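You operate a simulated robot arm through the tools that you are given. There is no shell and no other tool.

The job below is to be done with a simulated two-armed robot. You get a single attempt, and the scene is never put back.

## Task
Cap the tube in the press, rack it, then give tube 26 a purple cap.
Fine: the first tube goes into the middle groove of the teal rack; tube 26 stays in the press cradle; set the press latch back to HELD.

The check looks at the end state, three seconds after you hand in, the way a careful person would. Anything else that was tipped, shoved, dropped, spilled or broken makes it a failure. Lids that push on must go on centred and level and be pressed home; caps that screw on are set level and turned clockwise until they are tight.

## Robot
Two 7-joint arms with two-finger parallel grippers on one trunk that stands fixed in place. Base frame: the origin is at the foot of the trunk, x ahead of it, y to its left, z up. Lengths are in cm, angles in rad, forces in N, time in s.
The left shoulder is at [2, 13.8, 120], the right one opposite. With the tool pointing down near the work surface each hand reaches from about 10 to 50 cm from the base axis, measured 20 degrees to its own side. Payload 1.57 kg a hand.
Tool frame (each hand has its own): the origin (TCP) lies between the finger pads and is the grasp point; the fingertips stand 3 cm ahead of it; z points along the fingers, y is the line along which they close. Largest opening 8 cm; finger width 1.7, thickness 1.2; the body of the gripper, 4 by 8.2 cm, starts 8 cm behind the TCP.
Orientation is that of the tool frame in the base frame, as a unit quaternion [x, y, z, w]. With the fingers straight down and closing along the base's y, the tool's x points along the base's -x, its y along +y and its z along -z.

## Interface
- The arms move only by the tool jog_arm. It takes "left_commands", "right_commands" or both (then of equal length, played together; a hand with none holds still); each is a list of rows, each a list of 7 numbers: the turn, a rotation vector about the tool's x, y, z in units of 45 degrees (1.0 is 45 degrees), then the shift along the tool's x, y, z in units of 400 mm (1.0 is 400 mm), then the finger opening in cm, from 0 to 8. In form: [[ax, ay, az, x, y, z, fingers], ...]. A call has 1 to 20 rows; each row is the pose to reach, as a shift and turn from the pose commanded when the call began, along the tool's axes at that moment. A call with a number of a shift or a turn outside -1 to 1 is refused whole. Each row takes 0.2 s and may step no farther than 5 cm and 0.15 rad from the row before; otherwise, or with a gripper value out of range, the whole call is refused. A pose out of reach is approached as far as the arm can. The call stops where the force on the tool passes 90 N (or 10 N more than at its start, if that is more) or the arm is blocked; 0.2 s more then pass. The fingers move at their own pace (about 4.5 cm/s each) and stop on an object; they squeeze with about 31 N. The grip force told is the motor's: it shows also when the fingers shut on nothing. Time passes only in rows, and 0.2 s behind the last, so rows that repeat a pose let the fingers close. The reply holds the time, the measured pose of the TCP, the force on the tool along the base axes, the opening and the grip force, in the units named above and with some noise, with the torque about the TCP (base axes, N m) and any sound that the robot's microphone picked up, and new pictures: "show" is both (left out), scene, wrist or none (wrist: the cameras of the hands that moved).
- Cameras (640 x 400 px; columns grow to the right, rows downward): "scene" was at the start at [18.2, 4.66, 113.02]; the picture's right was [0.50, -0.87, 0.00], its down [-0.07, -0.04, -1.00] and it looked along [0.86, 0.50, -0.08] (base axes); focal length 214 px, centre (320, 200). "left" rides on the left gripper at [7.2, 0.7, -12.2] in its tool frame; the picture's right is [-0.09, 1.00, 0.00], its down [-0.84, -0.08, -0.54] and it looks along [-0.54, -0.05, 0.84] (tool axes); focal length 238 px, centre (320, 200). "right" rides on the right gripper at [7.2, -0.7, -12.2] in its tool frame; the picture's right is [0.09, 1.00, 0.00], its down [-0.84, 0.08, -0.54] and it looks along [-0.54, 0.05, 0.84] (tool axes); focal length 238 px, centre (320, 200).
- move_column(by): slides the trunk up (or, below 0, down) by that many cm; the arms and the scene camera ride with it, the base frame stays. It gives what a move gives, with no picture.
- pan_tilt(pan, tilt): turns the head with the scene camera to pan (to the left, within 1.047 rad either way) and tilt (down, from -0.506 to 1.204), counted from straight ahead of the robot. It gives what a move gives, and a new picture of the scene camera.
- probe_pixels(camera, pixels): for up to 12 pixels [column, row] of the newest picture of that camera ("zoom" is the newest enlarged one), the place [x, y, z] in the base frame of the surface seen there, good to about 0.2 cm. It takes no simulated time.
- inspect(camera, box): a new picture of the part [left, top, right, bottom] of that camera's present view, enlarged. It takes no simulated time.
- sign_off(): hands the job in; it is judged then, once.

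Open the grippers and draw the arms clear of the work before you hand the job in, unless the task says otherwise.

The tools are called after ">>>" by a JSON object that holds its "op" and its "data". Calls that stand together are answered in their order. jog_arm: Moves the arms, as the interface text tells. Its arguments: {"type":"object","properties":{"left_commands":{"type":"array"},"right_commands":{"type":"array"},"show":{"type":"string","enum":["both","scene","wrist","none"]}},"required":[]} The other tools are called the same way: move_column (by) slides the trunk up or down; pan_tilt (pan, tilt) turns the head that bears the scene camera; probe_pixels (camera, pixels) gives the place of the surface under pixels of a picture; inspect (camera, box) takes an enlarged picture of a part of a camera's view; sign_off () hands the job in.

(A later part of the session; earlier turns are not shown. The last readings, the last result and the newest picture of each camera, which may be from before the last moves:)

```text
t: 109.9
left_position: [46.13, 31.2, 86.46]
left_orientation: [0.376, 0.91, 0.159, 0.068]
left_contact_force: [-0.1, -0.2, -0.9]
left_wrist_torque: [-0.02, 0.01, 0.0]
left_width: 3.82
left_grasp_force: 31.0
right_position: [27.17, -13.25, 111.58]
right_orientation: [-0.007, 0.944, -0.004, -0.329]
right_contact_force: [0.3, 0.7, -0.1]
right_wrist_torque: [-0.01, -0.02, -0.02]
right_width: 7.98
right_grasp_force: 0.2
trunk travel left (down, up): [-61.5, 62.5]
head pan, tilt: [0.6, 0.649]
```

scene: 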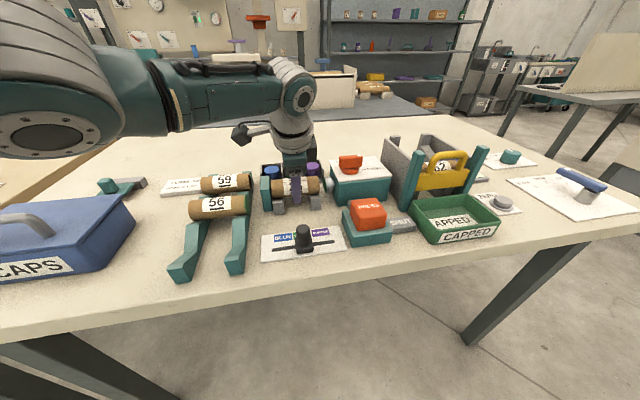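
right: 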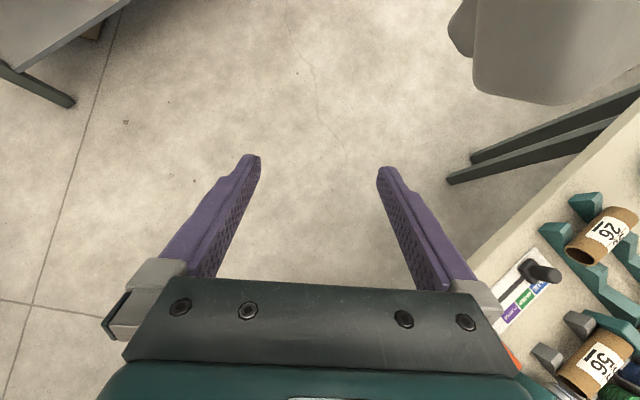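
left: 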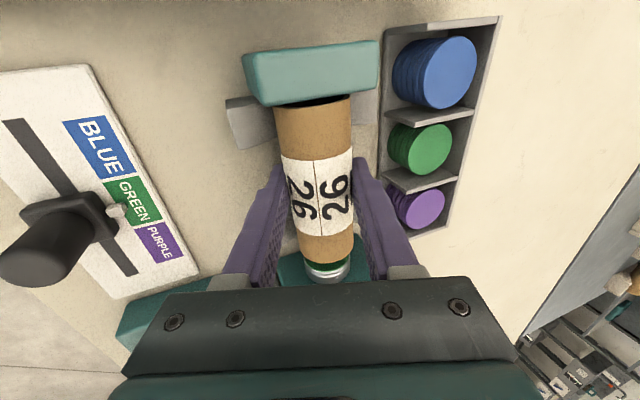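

Still free at 86.46, so I go down another 0.3 cm in fine steps.

>>> {"op": "jog_arm", "data": {"left_commands": [[0, 0, 0, 0, -0.0009, 0.0024, 2], [0, 0, 0, 0, -0.0017, 0.0047, 2], [0, 0, 0, 0, -0.0026, 0.007, 2], [0, 0, 0, 0, -0.0026, 0.007, 2]], "show": "wrist"}}

>>> {"op": "inspect", "data": {"camera": "scene", "box": [260, 150, 360, 225]}}

```text
t: 110.9
left_position: [46.2, 31.24, 86.21]
left_orientation: [0.376, 0.91, 0.159, 0.07]
left_contact_force: [-13.1, -6.6, 30.7]
left_wrist_torque: [0.07, -0.03, -0.01]
left_width: 3.84
left_grasp_force: 30.8
right_position: [27.12, -13.29, 111.62]
right_orientation: [-0.007, 0.944, -0.004, -0.329]
right_contact_force: [-0.2, 0.3, -0.1]
right_wrist_torque: [-0.02, -0.01, -0.01]
right_width: 8.0
right_grasp_force: 0.0
trunk travel left (down, up): [-61.5, 62.5]
head pan, tilt: [0.6, 0.649]
```

left: 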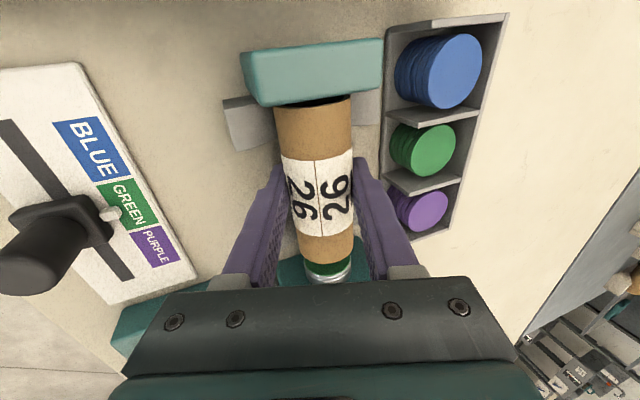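

```text
5.33 times, centred on (310, 188) of scene
```

zoom: 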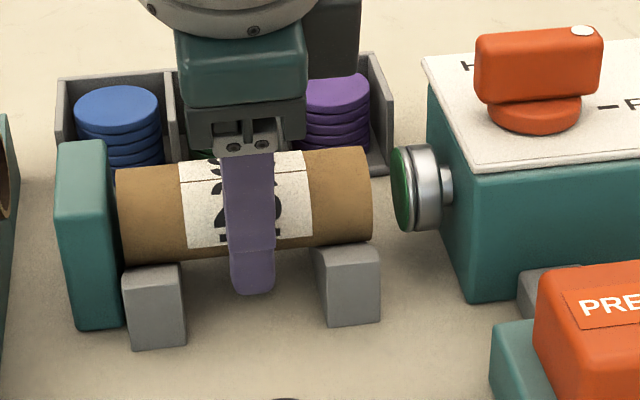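

Contact at 86.21 with a push toward -V, so the tube touches the back slopes first. I shift 0.25 cm toward -V and settle.

>>> {"op": "jog_arm", "data": {"left_commands": [[0, 0, 0, 0, 0.001, -0.0025, 2], [0, 0, 0, 0, -0.005, -0.0045, 2], [0, 0, 0, 0, -0.0055, -0.003, 2], [0, 0, 0, 0, -0.006, -0.0016, 2], [0, 0, 0, 0, -0.006, -0.0016, 2]], "show": "none"}}

```text
t: 112.1
left_position: [46.12, 31.09, 86.29]
left_orientation: [0.376, 0.91, 0.161, 0.069]
left_contact_force: [-1.2, -1.3, 25.6]
left_wrist_torque: [0.01, -0.08, -0.08]
left_width: 3.85
left_grasp_force: 30.9
right_position: [27.22, -13.2, 111.62]
right_orientation: [-0.008, 0.945, -0.004, -0.328]
right_contact_force: [0.2, -0.2, 0.2]
right_wrist_torque: [0.0, 0.01, 0.0]
right_width: 8.0
right_grasp_force: 0.0
trunk travel left (down, up): [-61.5, 62.5]
head pan, tilt: [0.6, 0.649]
```

The force is now purely upward (26 N), so it is centred in the saddles. I unload slightly and slide the tube toward the stop until I feel it.

>>> {"op": "jog_arm", "data": {"left_commands": [[0, 0, 0, 0.0, 0.0008, -0.0023, 2], [0, 0, 0, 0.0025, 0.0008, -0.0023, 2], [0, 0, 0, 0.005, 0.0008, -0.0023, 2], [0, 0, 0, 0.0065, 0.0008, -0.0023, 2], [0, 0, 0, 0.0065, 0.0008, -0.0023, 2]], "show": "wrist"}}

>>> {"op": "inspect", "data": {"camera": "scene", "box": [260, 150, 360, 225]}}

```text
t: 113.3
left_position: [45.96, 31.33, 86.28]
left_orientation: [0.376, 0.91, 0.161, 0.069]
left_contact_force: [7.0, 1.3, 7.8]
left_wrist_torque: [0.0, -0.07, -0.01]
left_width: 3.84
left_grasp_force: 30.9
right_position: [27.21, -13.27, 111.73]
right_orientation: [-0.007, 0.945, -0.004, -0.328]
right_contact_force: [-0.6, 0.3, -0.5]
right_wrist_torque: [0.02, 0.02, 0.03]
right_width: 8.02
right_grasp_force: 0.0
trunk travel left (down, up): [-61.5, 62.5]
head pan, tilt: [0.6, 0.649]
```

left: 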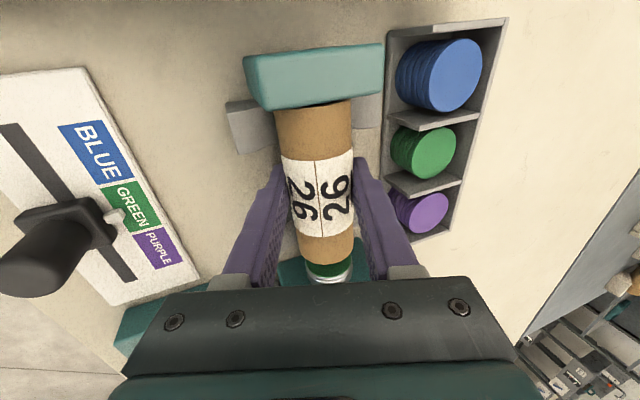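

```text
5.33 times, centred on (310, 188) of scene
```

zoom: 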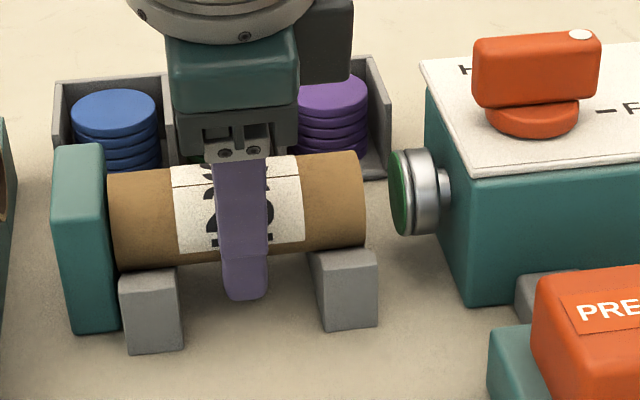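

The tube's left end is practically at the stop. I push 0.15 cm more to confirm contact.

>>> {"op": "jog_arm", "data": {"left_commands": [[0, 0, 0, 0.002, 0, 0, 2], [0, 0, 0, 0.004, 0, 0, 2], [0, 0, 0, 0.004, 0, 0, 2]], "show": "none"}}

```text
t: 114.1
left_position: [45.98, 31.41, 86.26]
left_orientation: [0.376, 0.91, 0.16, 0.07]
left_contact_force: [9.2, -0.1, 9.1]
left_wrist_torque: [0.06, 0.01, -0.13]
left_width: 3.84
left_grasp_force: 31.2
right_position: [27.23, -13.25, 111.67]
right_orientation: [-0.006, 0.945, -0.003, -0.328]
right_contact_force: [-0.9, -0.1, -0.2]
right_wrist_torque: [0.0, -0.06, 0.02]
right_width: 8.01
right_grasp_force: 0.1
trunk travel left (down, up): [-61.5, 62.5]
head pan, tilt: [0.6, 0.649]
```

The tube is seated in the cradle against the stop. I open slightly to 4.6 (the near fingertip is close to the bench) and back out along the tool axis.

>>> {"op": "jog_arm", "data": {"left_commands": [[0, 0, 0, 0, 0, 0, 4.4], [0, 0, 0, 0, 0, 0, 4.6], [0, 0, 0, 0, 0, -0.02, 4.6], [0, 0, 0, 0, 0, -0.07, 5], [0, 0, 0, 0, 0, -0.14, 5.5], [0, 0, 0, 0, 0, -0.21, 5.5], [0, 0, 0, 0, 0, -0.21, 5.5]], "show": "both"}}

>>> {"op": "inspect", "data": {"camera": "scene", "box": [240, 140, 400, 240]}}

>>> {"op": "inspect", "data": {"camera": "left", "box": [200, 20, 440, 200]}}

```text
t: 115.7
left_position: [43.59, 29.25, 93.98]
left_orientation: [0.376, 0.91, 0.159, 0.067]
left_contact_force: [-0.3, 0.4, 0.4]
left_wrist_torque: [0.0, -0.01, -0.02]
left_width: 5.53
left_grasp_force: 0.0
right_position: [27.18, -13.34, 111.72]
right_orientation: [-0.006, 0.944, -0.004, -0.329]
right_contact_force: [0.6, -0.1, 0.0]
right_wrist_torque: [-0.02, -0.02, -0.01]
right_width: 7.99
right_grasp_force: 0.0
trunk travel left (down, up): [-61.5, 62.5]
head pan, tilt: [0.6, 0.649]
```

scene: 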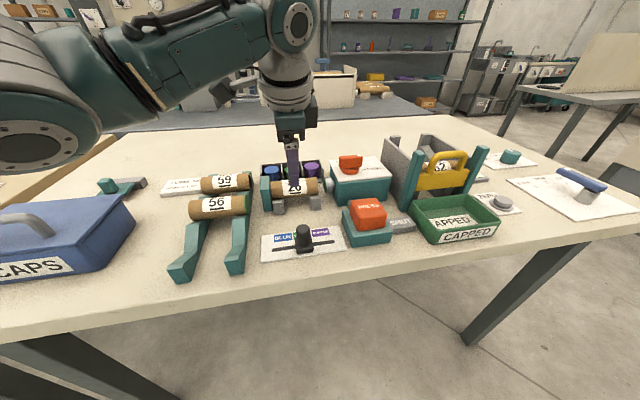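
left: 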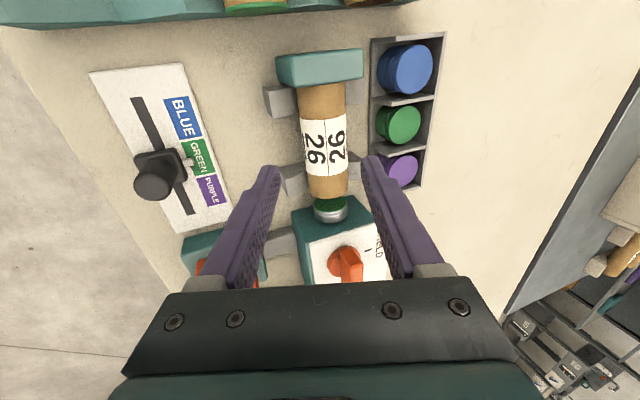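

```text
4.00 times, centred on (320, 190) of scene
```

zoom: 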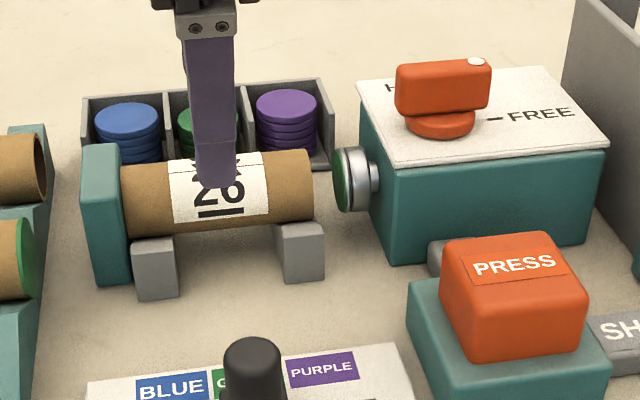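

```text
2.22 times, centred on (320, 110) of left
```

zoom: 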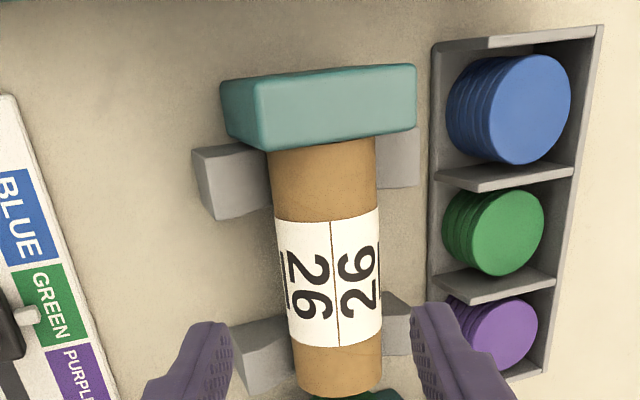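

Tube 26 lies level in the cradle. Next, the selector: I bring the hand upright over the slider knob at (36.2,21.6).

>>> {"op": "jog_arm", "data": {"left_commands": [[0.08, 0, 0, -0.001, -0.03, -0.045, 5], [0.17, 0, 0, -0.002, -0.09, -0.075, 5], [0.26, 0, 0, -0.004, -0.145, -0.095, 5], [0.35, 0, 0, -0.005, -0.195, -0.105, 5], [0.444, 0, 0, -0.005, -0.24, -0.114, 5], [0.444, 0, 0, -0.005, -0.24, -0.114, 5]], "show": "both"}}

>>> {"op": "inspect", "data": {"camera": "left", "box": [260, 80, 420, 180]}}

```text
t: 117.1
left_position: [36.42, 21.75, 95.12]
left_orientation: [0.382, 0.924, -0.002, 0.002]
left_contact_force: [-0.3, 0.7, 0.4]
left_wrist_torque: [-0.03, 0.0, -0.01]
left_width: 4.98
left_grasp_force: 0.0
right_position: [26.94, -13.28, 111.63]
right_orientation: [-0.006, 0.945, -0.003, -0.328]
right_contact_force: [-0.1, 1.1, -0.5]
right_wrist_torque: [0.01, -0.04, 0.01]
right_width: 8.02
right_grasp_force: 0.1
trunk travel left (down, up): [-61.5, 62.5]
head pan, tilt: [0.6, 0.649]
```

scene: 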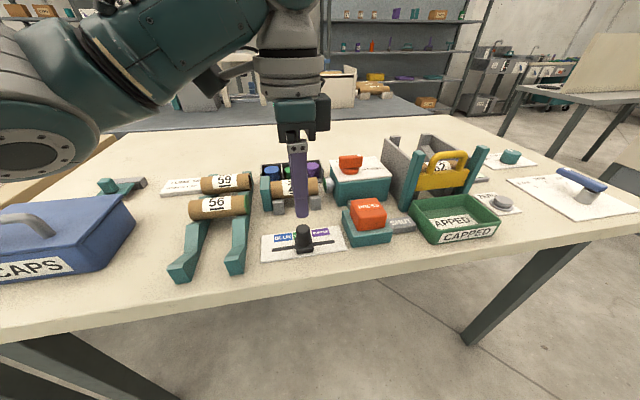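
left: 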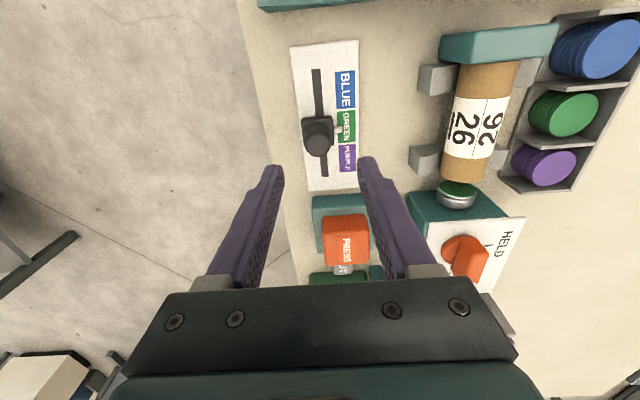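

```text
4.00 times, centred on (340, 130) of left
```

zoom: 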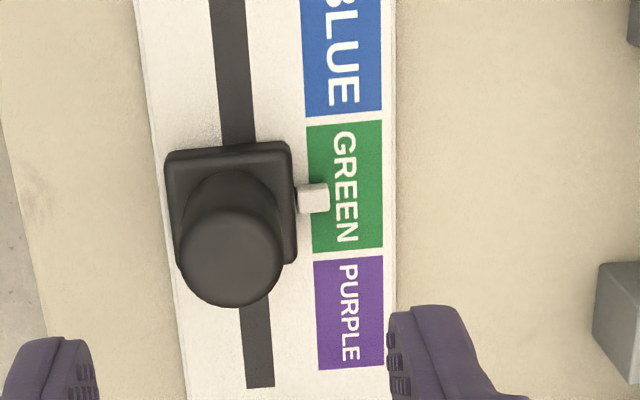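

The knob is right under the hand, 0.2 cm toward -V. I descend, grip and slide it 3.5 cm to PURPLE.

>>> {"op": "jog_arm", "data": {"left_commands": [[0, 0, 0, 0, -0.003, 0.06, 5], [0, 0, 0, 0, -0.005, 0.12, 5], [0, 0, 0, 0, -0.005, 0.17, 5], [0, 0, 0, 0, -0.005, 0.192, 5], [0, 0, 0, 0, -0.005, 0.192, 0.5], [0, 0, 0, 0, -0.005, 0.192, 0.5], [0, 0, 0, 0, -0.005, 0.192, 0.5], [0, 0, 0, -0.022, -0.005, 0.192, 0.5], [0, 0, 0, -0.044, -0.005, 0.192, 0.5], [0, 0, 0, -0.066, -0.005, 0.192, 0.5], [0, 0, 0, -0.088, -0.005, 0.192, 0.5], [0, 0, 0, -0.088, -0.005, 0.192, 0.5]], "show": "both"}}

```text
t: 119.7
left_position: [38.67, 19.07, 87.21]
left_orientation: [0.382, 0.924, -0.002, 0.002]
left_contact_force: [-5.3, 2.6, 3.9]
left_wrist_torque: [-0.7, -0.49, -0.09]
left_width: 2.26
left_grasp_force: 34.9
right_position: [26.95, -13.29, 111.66]
right_orientation: [-0.007, 0.944, -0.005, -0.33]
right_contact_force: [0.0, -0.5, 0.0]
right_wrist_torque: [0.0, 0.03, -0.03]
right_width: 7.99
right_grasp_force: 0.0
trunk travel left (down, up): [-61.5, 62.5]
head pan, tilt: [0.6, 0.649]
```

scene: 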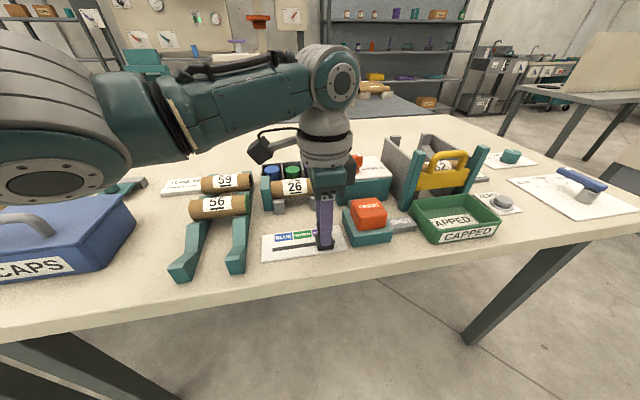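
left: 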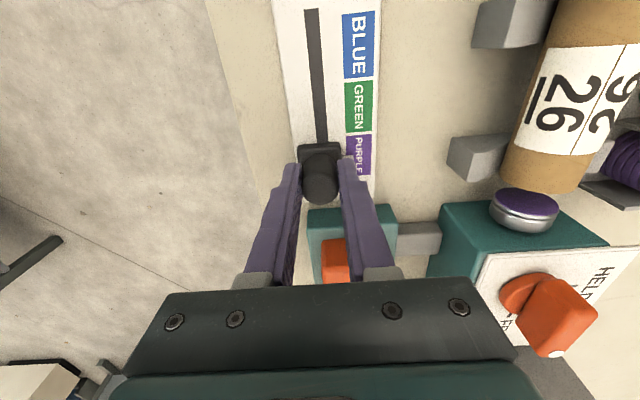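

The ram head shows a purple cap (527,205). I let go of the knob and rise.

>>> {"op": "jog_arm", "data": {"left_commands": [[0, 0, 0, 0, 0, 0, 4], [0, 0, 0, 0, 0, 0, 5], [0, 0, 0, 0, 0, -0.06, 5], [0, 0, 0, 0, 0, -0.12, 5], [0, 0, 0, 0, 0, -0.2, 3], [0, 0, 0, 0, 0, -0.2, 0]], "show": "both"}}

>>> {"op": "inspect", "data": {"camera": "left", "box": [260, 20, 420, 140]}}

>>> {"op": "inspect", "data": {"camera": "scene", "box": [240, 140, 400, 260]}}

```text
t: 121.1
left_position: [38.76, 18.93, 95.35]
left_orientation: [0.381, 0.924, 0.0, 0.001]
left_contact_force: [0.4, 0.2, -0.2]
left_wrist_torque: [0.03, -0.01, 0.0]
left_width: 0.0
left_grasp_force: 0.1
right_position: [27.02, -13.27, 111.47]
right_orientation: [-0.006, 0.944, -0.004, -0.329]
right_contact_force: [-0.5, -0.4, 0.0]
right_wrist_torque: [-0.01, 0.0, 0.01]
right_width: 8.01
right_grasp_force: 0.2
trunk travel left (down, up): [-61.5, 62.5]
head pan, tilt: [0.6, 0.649]
```

scene: 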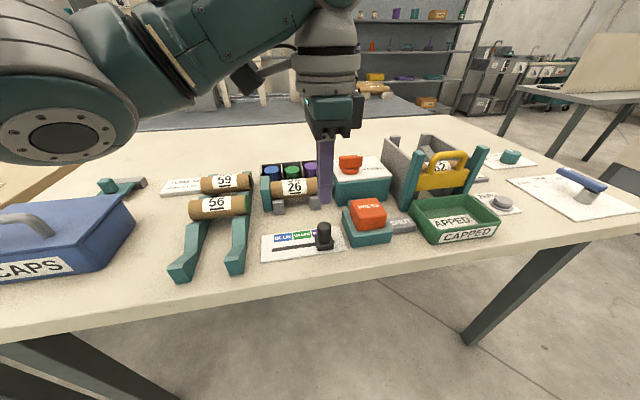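
left: 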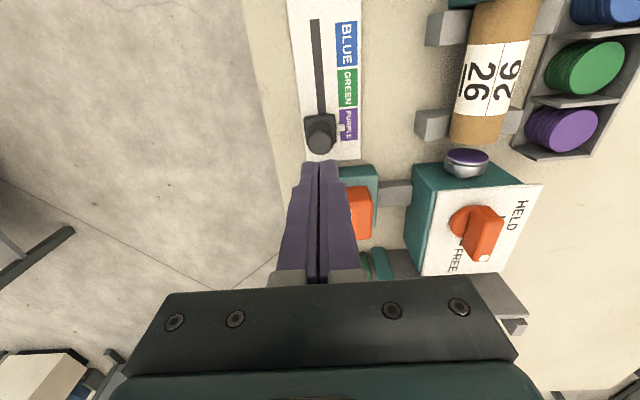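

```text
3.33 times, centred on (340, 80) of left
```

zoom: 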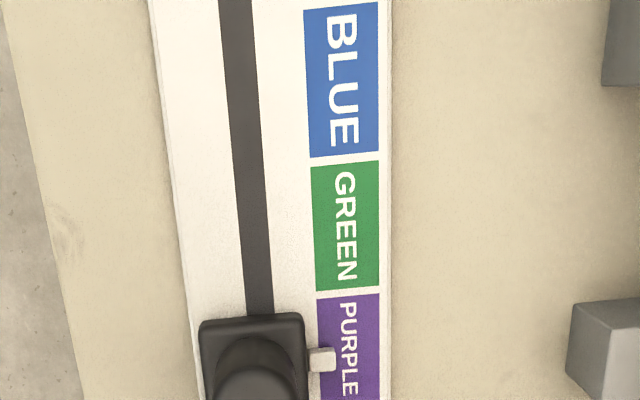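

```text
3.33 times, centred on (320, 200) of scene
```

zoom: 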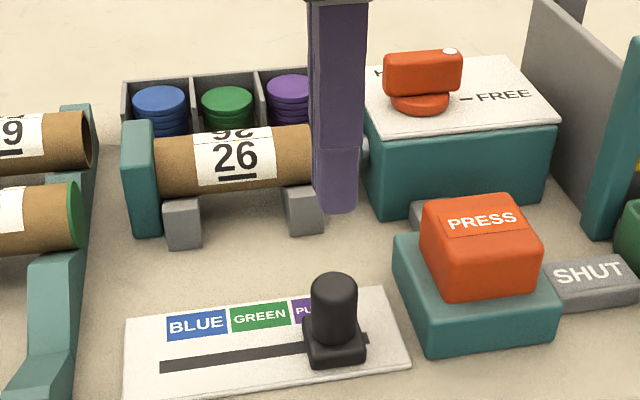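

PURPLE is set and the purple cap is loaded. I move the closed fingers over the PRESS button with a 20° outward tilt.

>>> {"op": "jog_arm", "data": {"left_commands": [[-0.07, -0.07, 0, -0.045, 0.009, 0.0, 0], [-0.15, -0.15, 0, -0.09, 0.019, 0.01, 0], [-0.23, -0.23, 0, -0.135, 0.029, 0.03, 0], [-0.314, -0.314, 0, -0.181, 0.0385, 0.051, 0], [-0.314, -0.314, 0, -0.181, 0.0385, 0.051, 0]], "show": "both"}}

>>> {"op": "inspect", "data": {"camera": "scene", "box": [300, 140, 440, 260]}}

```text
t: 122.3
left_position: [44.67, 14.95, 93.18]
left_orientation: [0.376, 0.91, 0.066, 0.162]
left_contact_force: [0.1, 0.4, 0.3]
left_wrist_torque: [0.02, 0.0, 0.0]
left_width: 0.0
left_grasp_force: 21.5
right_position: [26.98, -13.33, 111.63]
right_orientation: [-0.006, 0.944, -0.004, -0.329]
right_contact_force: [0.3, 0.3, 0.2]
right_wrist_torque: [0.01, 0.0, 0.02]
right_width: 8.02
right_grasp_force: 0.0
trunk travel left (down, up): [-61.5, 62.5]
head pan, tilt: [0.6, 0.649]
```

scene: 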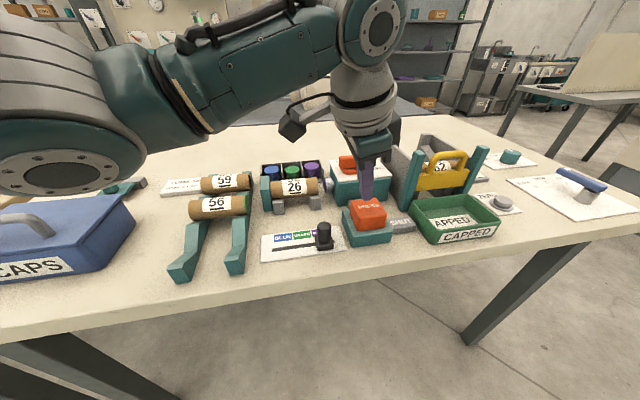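
left: 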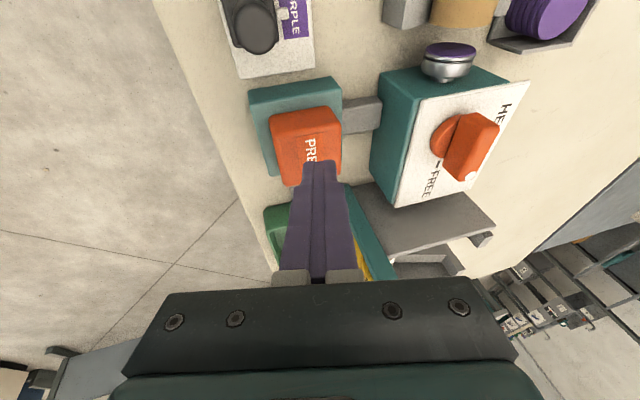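

```text
3.33 times, centred on (370, 200) of scene
```

zoom: 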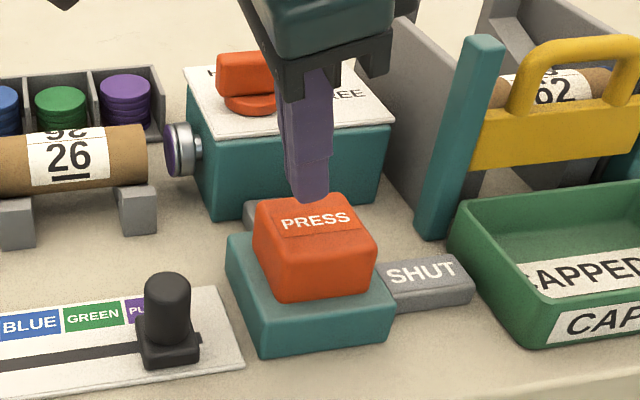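

The fingertips are over the button (tip ≈ (45.7,15.0,90.4)). I press it slowly through its full stroke.

>>> {"op": "jog_arm", "data": {"left_commands": [[0, 0, 0, 0.0042, -0.0041, 0.0378, 0], [0, 0, 0, 0.0085, -0.0083, 0.0542, 0], [0, 0, 0, 0.0109, -0.0107, 0.0636, 0], [0, 0, 0, 0.0134, -0.0132, 0.073, 0], [0, 0, 0, 0.0158, -0.0156, 0.0824, 0], [0, 0, 0, 0.0183, -0.018, 0.0918, 0], [0, 0, 0, 0.0201, -0.0198, 0.0988, 0], [0, 0, 0, 0.0201, -0.0198, 0.0988, 0]], "show": "both"}}

>>> {"op": "inspect", "data": {"camera": "left", "box": [340, 0, 560, 140]}}

```text
t: 124.1
left_position: [45.15, 14.99, 89.32]
left_orientation: [0.376, 0.91, 0.067, 0.162]
left_contact_force: [-4.3, 1.2, 7.3]
left_wrist_torque: [0.01, 0.12, -0.01]
left_width: 0.01
left_grasp_force: 21.1
right_position: [27.04, -13.16, 111.67]
right_orientation: [-0.006, 0.944, -0.003, -0.329]
right_contact_force: [-0.6, -0.6, 1.0]
right_wrist_torque: [0.03, 0.02, -0.01]
right_width: 8.04
right_grasp_force: 0.0
trunk travel left (down, up): [-61.5, 62.5]
head pan, tilt: [0.6, 0.649]
heard: click
```

scene: 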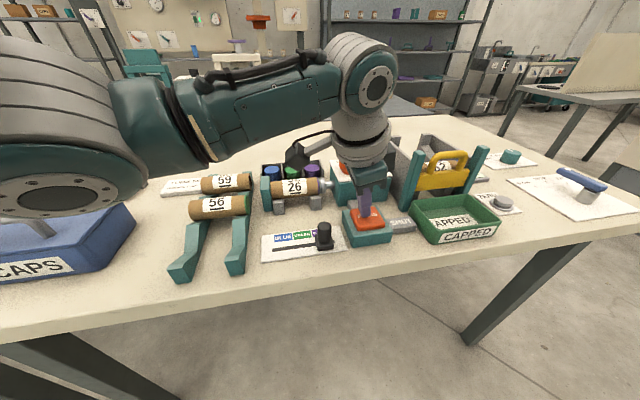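
left: 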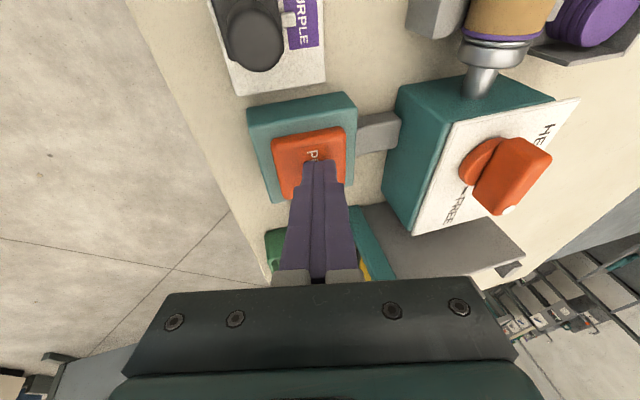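

```text
2.86 times, centred on (450, 70) of left
```

zoom: 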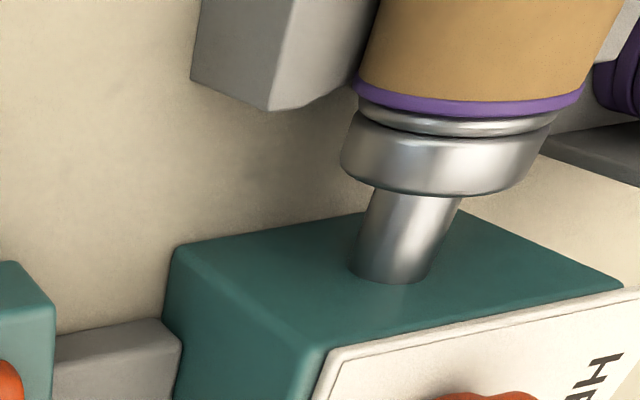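

A click again, and the purple cap is on the mouth. I press on to the hard stop as before.

>>> {"op": "jog_arm", "data": {"left_commands": [[0, 0, 0, 0.0012, -0.0012, 0.0047, 0], [0, 0, 0, 0.0024, -0.0024, 0.0094, 0], [0, 0, 0, 0.0033, -0.0033, 0.013, 0], [0, 0, 0, 0.0042, -0.0042, 0.0165, 0], [0, 0, 0, 0.0042, -0.0042, 0.0165, 0]], "show": "none"}}

>>> {"op": "jog_arm", "data": {"left_commands": [[0, 0, 0, -0.006, 0.006, -0.025, 0], [0, 0, 0, -0.015, 0.015, -0.06, 0], [0, 0, 0, -0.026, 0.026, -0.1, 0], [0, 0, 0, -0.03, 0.03, -0.12, 0], [0, 0, 0, -0.03, 0.03, -0.12, 0]], "show": "both"}}

>>> {"op": "inspect", "data": {"camera": "scene", "box": [240, 140, 400, 240]}}

>>> {"op": "inspect", "data": {"camera": "left", "box": [340, 0, 560, 140]}}

```text
t: 125.3
left_position: [45.15, 14.98, 89.03]
left_orientation: [0.376, 0.909, 0.067, 0.166]
left_contact_force: [-27.7, 0.4, 59.7]
left_wrist_torque: [-0.11, 0.96, -0.06]
left_width: 0.0
left_grasp_force: 21.7
right_position: [27.02, -13.14, 111.48]
right_orientation: [-0.007, 0.944, -0.004, -0.33]
right_contact_force: [0.9, 0.2, -0.5]
right_wrist_torque: [0.0, -0.01, -0.01]
right_width: 8.01
right_grasp_force: 0.0
trunk travel left (down, up): [-61.5, 62.5]
head pan, tilt: [0.6, 0.649]
```

```text
t: 126.5
left_position: [44.96, 14.93, 93.8]
left_orientation: [0.376, 0.91, 0.066, 0.162]
left_contact_force: [-0.4, -0.3, 0.4]
left_wrist_torque: [-0.03, 0.01, 0.0]
left_width: 0.03
left_grasp_force: 21.4
right_position: [27.02, -13.34, 111.59]
right_orientation: [-0.007, 0.944, -0.005, -0.329]
right_contact_force: [-0.1, 0.4, -0.6]
right_wrist_torque: [0.01, -0.01, 0.04]
right_width: 8.0
right_grasp_force: 0.0
trunk travel left (down, up): [-61.5, 62.5]
head pan, tilt: [0.6, 0.649]
```

scene: 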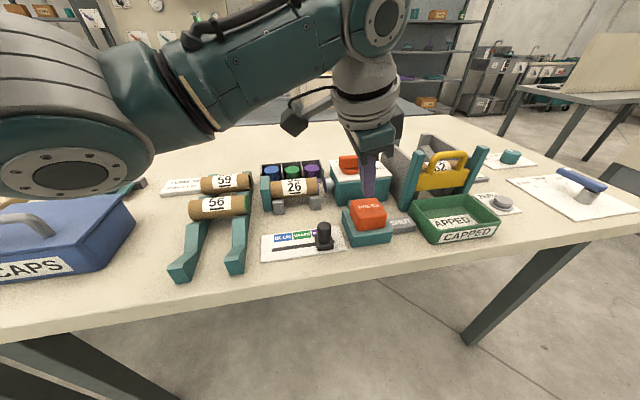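
left: 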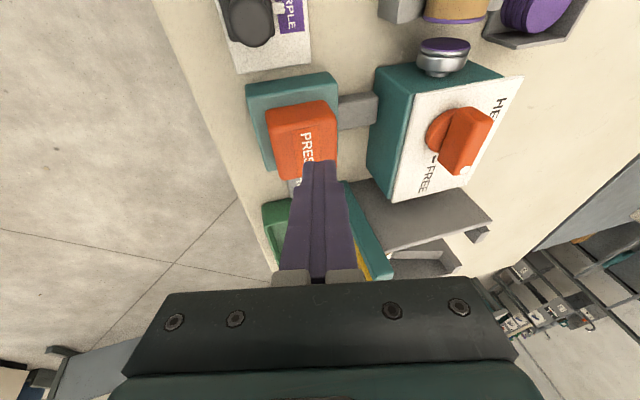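

```text
4.00 times, centred on (320, 190) of scene
```

zoom: 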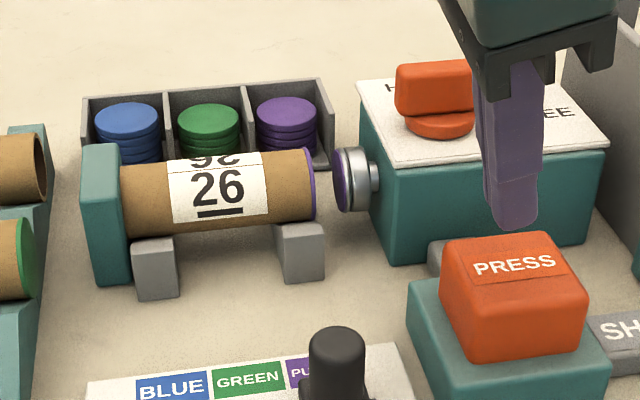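

```text
2.86 times, centred on (450, 70) of left
```

zoom: 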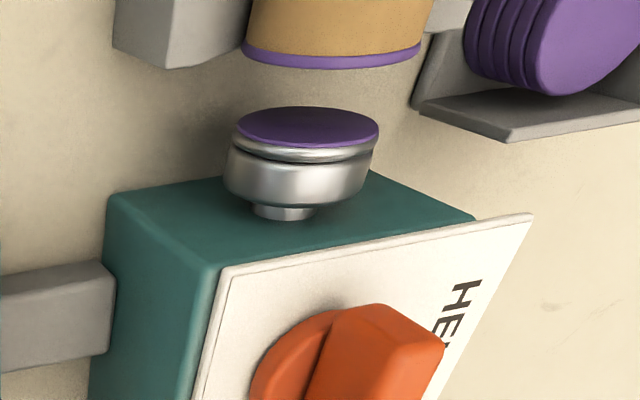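

Tube 26 now wears its purple cap. For the latch, I will push the dot end of the lever toward +y and around; first I turn the hand to face straight with a 40° tilt and hover at (54.8,18.9,95.5).

>>> {"op": "jog_arm", "data": {"left_commands": [[-0.025, -0.06, -0.141, -0.012, 0.025, -0.04, 0], [-0.05, -0.12, -0.282, -0.03, 0.06, -0.035, 0], [-0.075, -0.179, -0.423, -0.045, 0.098, -0.02, 0], [-0.1, -0.239, -0.564, -0.06, 0.136, 0.0, 0], [-0.125, -0.298, -0.705, -0.074, 0.174, 0.015, 0], [-0.15, -0.358, -0.846, -0.089, 0.21, 0.03, 0], [-0.175, -0.4177, -0.9874, -0.104, 0.2435, 0.0445, 0], [-0.175, -0.4177, -0.9874, -0.104, 0.2435, 0.0445, 0]], "show": "both"}}

>>> {"op": "inspect", "data": {"camera": "scene", "box": [300, 120, 460, 220]}}

>>> {"op": "inspect", "data": {"camera": "left", "box": [220, 0, 480, 200]}}

```text
t: 128.3
left_position: [55.02, 19.14, 95.45]
left_orientation: [-0.001, 0.939, -0.001, 0.343]
left_contact_force: [-0.1, -0.1, 0.1]
left_wrist_torque: [0.01, -0.01, -0.01]
left_width: 0.01
left_grasp_force: 21.5
right_position: [26.95, -13.22, 111.62]
right_orientation: [-0.006, 0.944, -0.003, -0.329]
right_contact_force: [-0.1, 0.7, -0.4]
right_wrist_torque: [-0.01, 0.01, -0.01]
right_width: 8.0
right_grasp_force: 0.1
trunk travel left (down, up): [-61.5, 62.5]
head pan, tilt: [0.6, 0.649]
```

scene: 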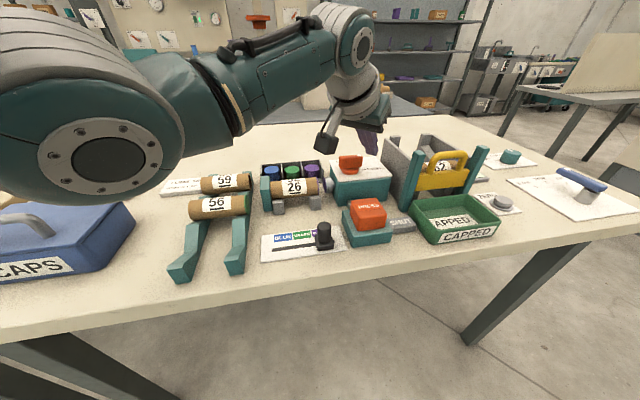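
left: 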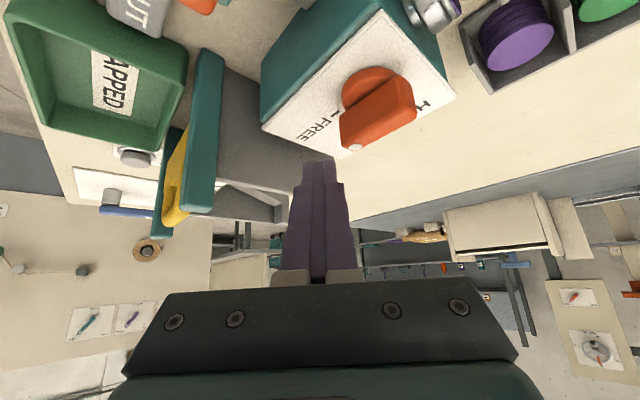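

```text
4.00 times, centred on (380, 170) of scene
```

zoom: 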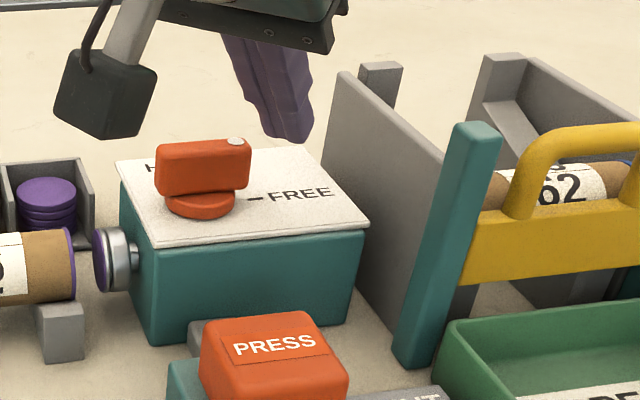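

```text
2.00 times, centred on (350, 100) of left
```

zoom: 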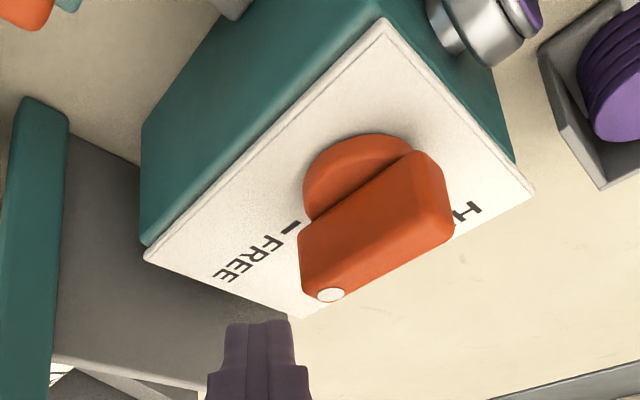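

The lever lies along FREE, and my fingertips hover beyond it. I probe the lever's ends before lowering.

>>> {"op": "probe_pixels", "data": {"camera": "left", "pixels": [[355, 146], [375, 120], [395, 100], [345, 112], [348, 138], [412, 118], [370, 75], [345, 80]]}}

>>> {"op": "probe_pixels", "data": {"camera": "scene", "pixels": [[359, 155.5], [342, 160], [361, 163], [341, 167], [350, 158], [351, 171], [364, 169.5]]}}

```text
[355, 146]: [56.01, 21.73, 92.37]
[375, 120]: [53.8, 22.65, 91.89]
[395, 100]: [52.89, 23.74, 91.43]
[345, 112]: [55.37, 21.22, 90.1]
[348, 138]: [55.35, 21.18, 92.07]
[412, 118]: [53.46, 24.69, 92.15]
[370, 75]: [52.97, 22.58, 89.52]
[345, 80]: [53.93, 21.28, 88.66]
```

```text
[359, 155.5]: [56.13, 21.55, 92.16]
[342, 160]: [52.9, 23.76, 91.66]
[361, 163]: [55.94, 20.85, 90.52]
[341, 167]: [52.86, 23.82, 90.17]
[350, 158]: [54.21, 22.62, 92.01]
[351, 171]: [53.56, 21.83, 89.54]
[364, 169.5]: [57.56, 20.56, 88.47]
```

The lever's right end corner is at about (55.95,20.65), and my fingers are beside it at y≈19.1. I lower to tip z=91 and push it in +y with a growing +x component, in the first part to about 60°.

>>> {"op": "jog_arm", "data": {"left_commands": [[0, 0, 0, 0.018, -0.001, 0.02, 0], [0, 0, 0, 0.0356, -0.001, 0.0403, 0], [0, 0, 0, 0.0345, 0.011, 0.0412, 0], [0, 0, 0, 0.0337, 0.0215, 0.0419, 0], [0, 0, 0, 0.026, 0.0365, 0.0483, 0], [0, 0, 0, 0.0146, 0.0453, 0.058, 0], [0, 0, 0, 0.005, 0.054, 0.066, 0], [0, 0, 0, 0.005, 0.054, 0.066, 0]], "show": "both"}}

>>> {"op": "inspect", "data": {"camera": "scene", "box": [300, 120, 460, 220]}}

>>> {"op": "inspect", "data": {"camera": "left", "box": [220, 0, 480, 200]}}

```text
t: 130.1
left_position: [56.42, 21.24, 93.24]
left_orientation: [0.001, 0.94, -0.001, 0.342]
left_contact_force: [0.2, -0.5, -0.5]
left_wrist_torque: [0.04, -0.01, 0.02]
left_width: 0.01
left_grasp_force: 20.9
right_position: [27.06, -13.29, 111.52]
right_orientation: [-0.007, 0.944, -0.004, -0.329]
right_contact_force: [0.4, 0.2, 0.7]
right_wrist_torque: [0.0, 0.0, -0.02]
right_width: 8.0
right_grasp_force: 0.0
trunk travel left (down, up): [-61.5, 62.5]
head pan, tilt: [0.6, 0.649]
```

scene: 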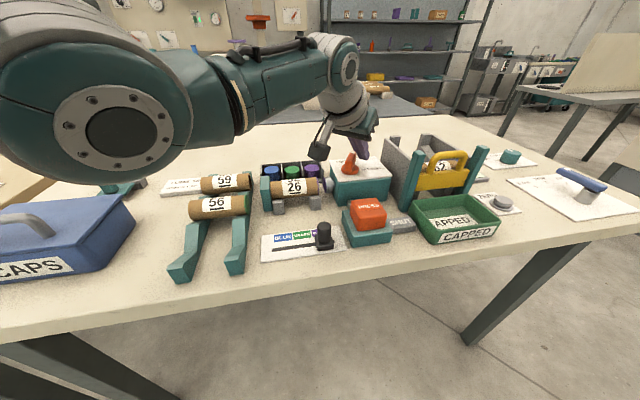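
left: 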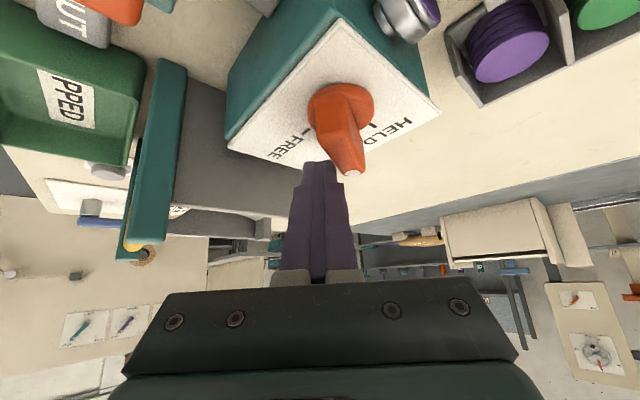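

```text
4.00 times, centred on (380, 170) of scene
```

zoom: 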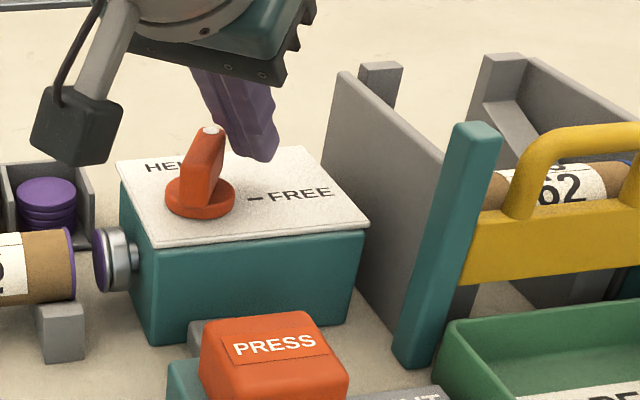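

```text
2.00 times, centred on (350, 100) of left
```

zoom: 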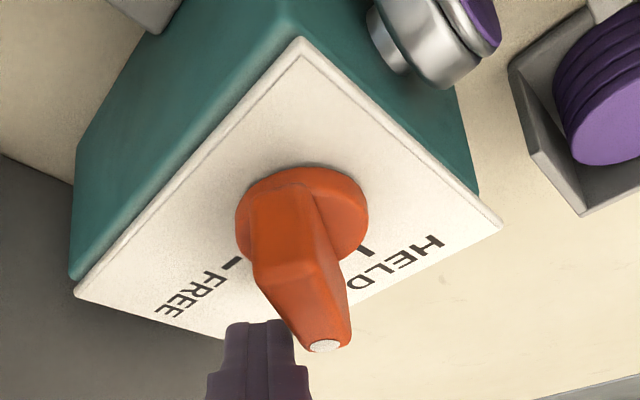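

The lever is past half way toward HELD. I continue the sweep to bring it fully to HELD.

>>> {"op": "jog_arm", "data": {"left_commands": [[0, 0, 0, -0.0019, 0.01, 0.0016, 0], [0, 0, 0, 0.0019, 0.02, -0.0016, 0], [0, 0, 0, 0.0057, 0.0238, -0.0048, 0], [0, 0, 0, 0.0057, 0.0238, -0.0048, 0]], "show": "both"}}

>>> {"op": "inspect", "data": {"camera": "scene", "box": [300, 120, 460, 220]}}

>>> {"op": "inspect", "data": {"camera": "left", "box": [220, 0, 480, 200]}}

```text
t: 131.1
left_position: [56.28, 22.13, 93.19]
left_orientation: [0.0, 0.939, -0.001, 0.343]
left_contact_force: [5.4, -2.7, 1.2]
left_wrist_torque: [0.0, -0.05, -0.08]
left_width: 0.0
left_grasp_force: 21.5
right_position: [27.03, -13.24, 111.75]
right_orientation: [-0.006, 0.944, -0.004, -0.329]
right_contact_force: [-0.1, -0.3, 0.2]
right_wrist_torque: [-0.03, 0.02, 0.01]
right_width: 8.01
right_grasp_force: 0.1
trunk travel left (down, up): [-61.5, 62.5]
head pan, tilt: [0.6, 0.649]
```

scene: 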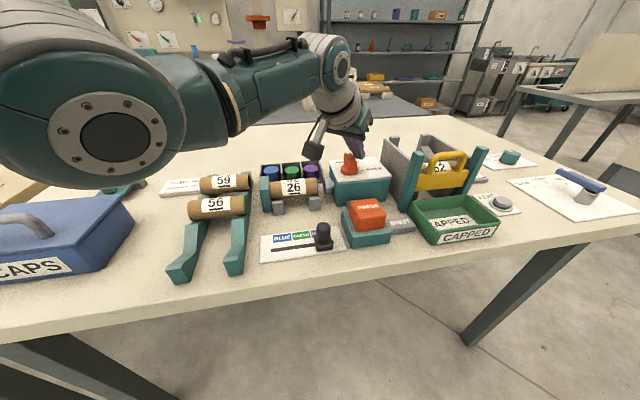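
left: 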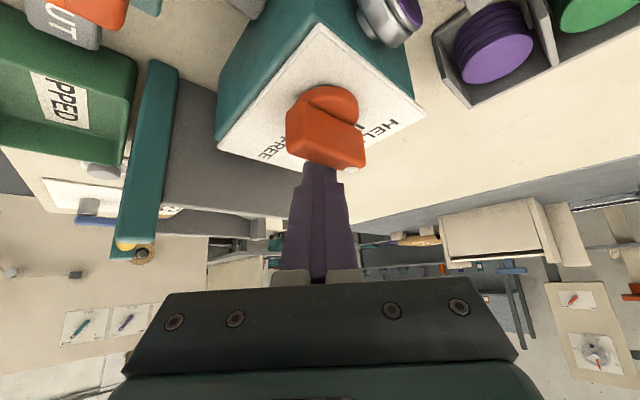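

```text
4.00 times, centred on (380, 170) of scene
```

zoom: 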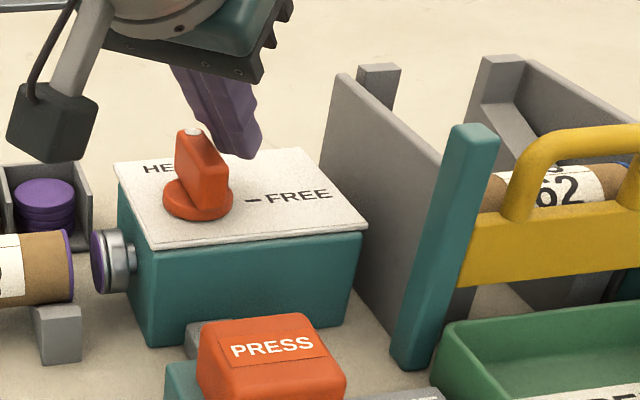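

```text
2.00 times, centred on (350, 100) of left
```

zoom: 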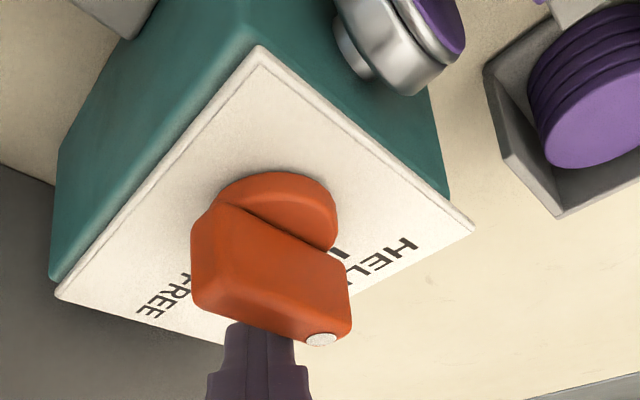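

The lever is near HELD. I probe the dot and the lever ends to compare with the starting HELD position.

>>> {"op": "probe_pixels", "data": {"camera": "scene", "pixels": [[348.3, 152.8], [350, 156], [353, 164], [355, 168], [346, 160], [358, 166]]}}

>>> {"op": "probe_pixels", "data": {"camera": "left", "pixels": [[350.5, 169.5], [340, 160], [330, 145], [320, 130], [326, 104], [345, 140]]}}

```text
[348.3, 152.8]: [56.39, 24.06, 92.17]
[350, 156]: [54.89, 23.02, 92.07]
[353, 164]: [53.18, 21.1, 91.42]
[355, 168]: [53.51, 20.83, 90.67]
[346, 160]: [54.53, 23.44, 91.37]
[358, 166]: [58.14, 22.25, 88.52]
```

```text
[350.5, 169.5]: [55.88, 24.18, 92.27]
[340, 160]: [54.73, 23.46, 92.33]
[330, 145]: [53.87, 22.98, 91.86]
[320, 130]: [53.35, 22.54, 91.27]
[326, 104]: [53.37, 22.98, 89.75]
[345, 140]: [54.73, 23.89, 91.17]
```

The dot is at U≈22.6, V≈56.75, the same as at the start (HELD). I nudge 0.15 cm more to make sure it's fully home, then look at the force.

>>> {"op": "jog_arm", "data": {"left_commands": [[0, 0, 0, 0.0021, 0.0028, -0.0018, 0], [0, 0, 0, 0.0021, 0.0028, -0.0018, 0]], "show": "none"}}

>>> {"op": "probe_pixels", "data": {"camera": "scene", "pixels": [[348, 152.8]]}}

>>> {"op": "inspect", "data": {"camera": "scene", "box": [320, 135, 400, 195]}}

```text
t: 131.7
left_position: [56.14, 22.07, 93.37]
left_orientation: [0.001, 0.939, -0.002, 0.343]
left_contact_force: [7.5, -6.3, -0.5]
left_wrist_torque: [-0.08, -0.11, -0.09]
left_width: 0.0
left_grasp_force: 21.2
right_position: [27.09, -13.32, 111.7]
right_orientation: [-0.006, 0.945, -0.005, -0.327]
right_contact_force: [-1.2, -0.2, 0.5]
right_wrist_torque: [0.02, -0.01, -0.01]
right_width: 7.98
right_grasp_force: 0.1
trunk travel left (down, up): [-61.5, 62.5]
head pan, tilt: [0.6, 0.649]
```

```text
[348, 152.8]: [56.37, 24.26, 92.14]
```

```text
6.67 times, centred on (360, 165) of scene
```

zoom: 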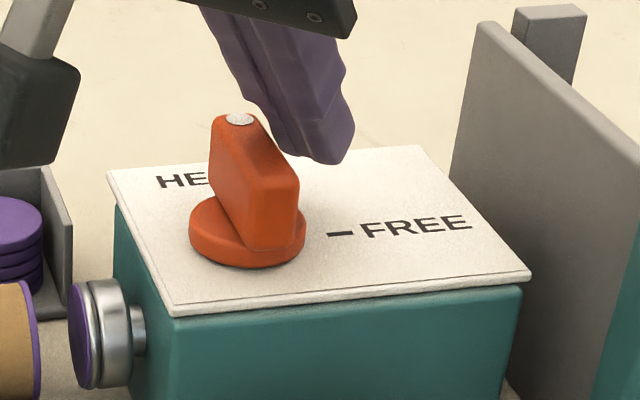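

The lever sits at HELD like at the start, with the push against it rising (about 10 N), so it is home. I move the fingers off sideways, up and back.

>>> {"op": "jog_arm", "data": {"left_commands": [[0, 0, 0, -0.004, -0.012, 0.003, 0], [0, 0, 0, -0.0077, -0.025, 0.0064, 0], [0, 0, 0, -0.03, -0.0375, -0.02, 0], [0, 0, 0, -0.056, -0.0375, -0.0508, 0], [0, 0, 0, -0.04, -0.0375, -0.11, 0], [0, 0, 0, -0.02, -0.0375, -0.179, 0], [0, 0, 0, -0.02, -0.0375, -0.179, 0]], "show": "both"}}

>>> {"op": "inspect", "data": {"camera": "scene", "box": [320, 135, 400, 195]}}

>>> {"op": "inspect", "data": {"camera": "left", "box": [220, 0, 540, 200]}}

```text
t: 133.3
left_position: [51.87, 20.78, 99.04]
left_orientation: [0.0, 0.94, 0.0, 0.342]
left_contact_force: [-0.5, -0.6, 0.1]
left_wrist_torque: [0.01, 0.01, 0.01]
left_width: 0.01
left_grasp_force: 21.3
right_position: [27.11, -13.3, 111.62]
right_orientation: [-0.007, 0.944, -0.004, -0.329]
right_contact_force: [0.4, -0.4, 1.4]
right_wrist_torque: [0.03, 0.01, 0.02]
right_width: 8.03
right_grasp_force: 0.1
trunk travel left (down, up): [-61.5, 62.5]
head pan, tilt: [0.6, 0.649]
```

scene: 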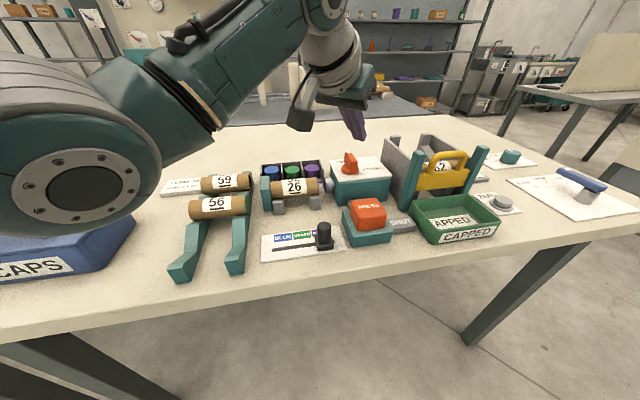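
left: 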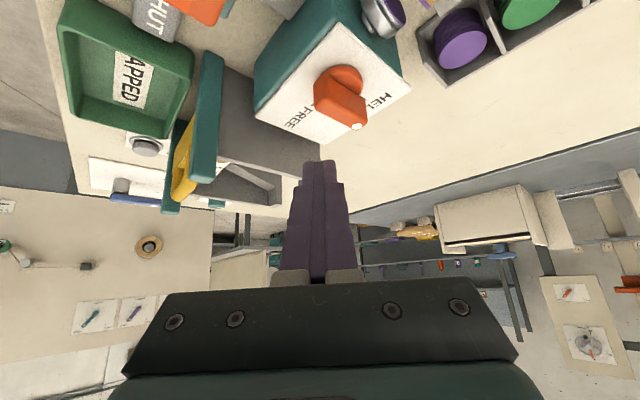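

```text
6.67 times, centred on (360, 165) of scene
```

zoom: 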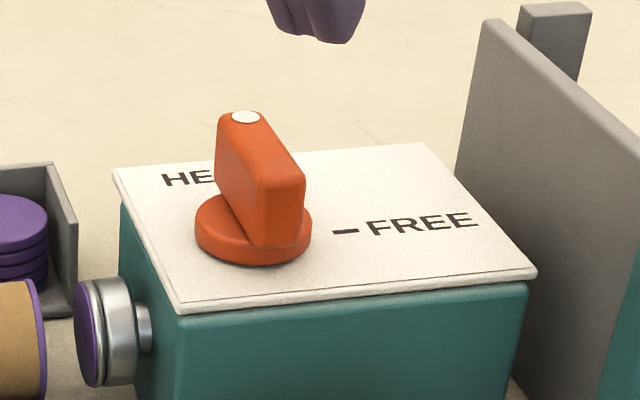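

```text
2.00 times, centred on (380, 100) of left
```

zoom: 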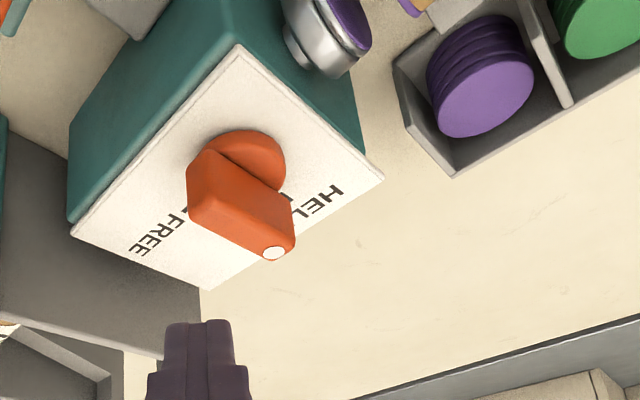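

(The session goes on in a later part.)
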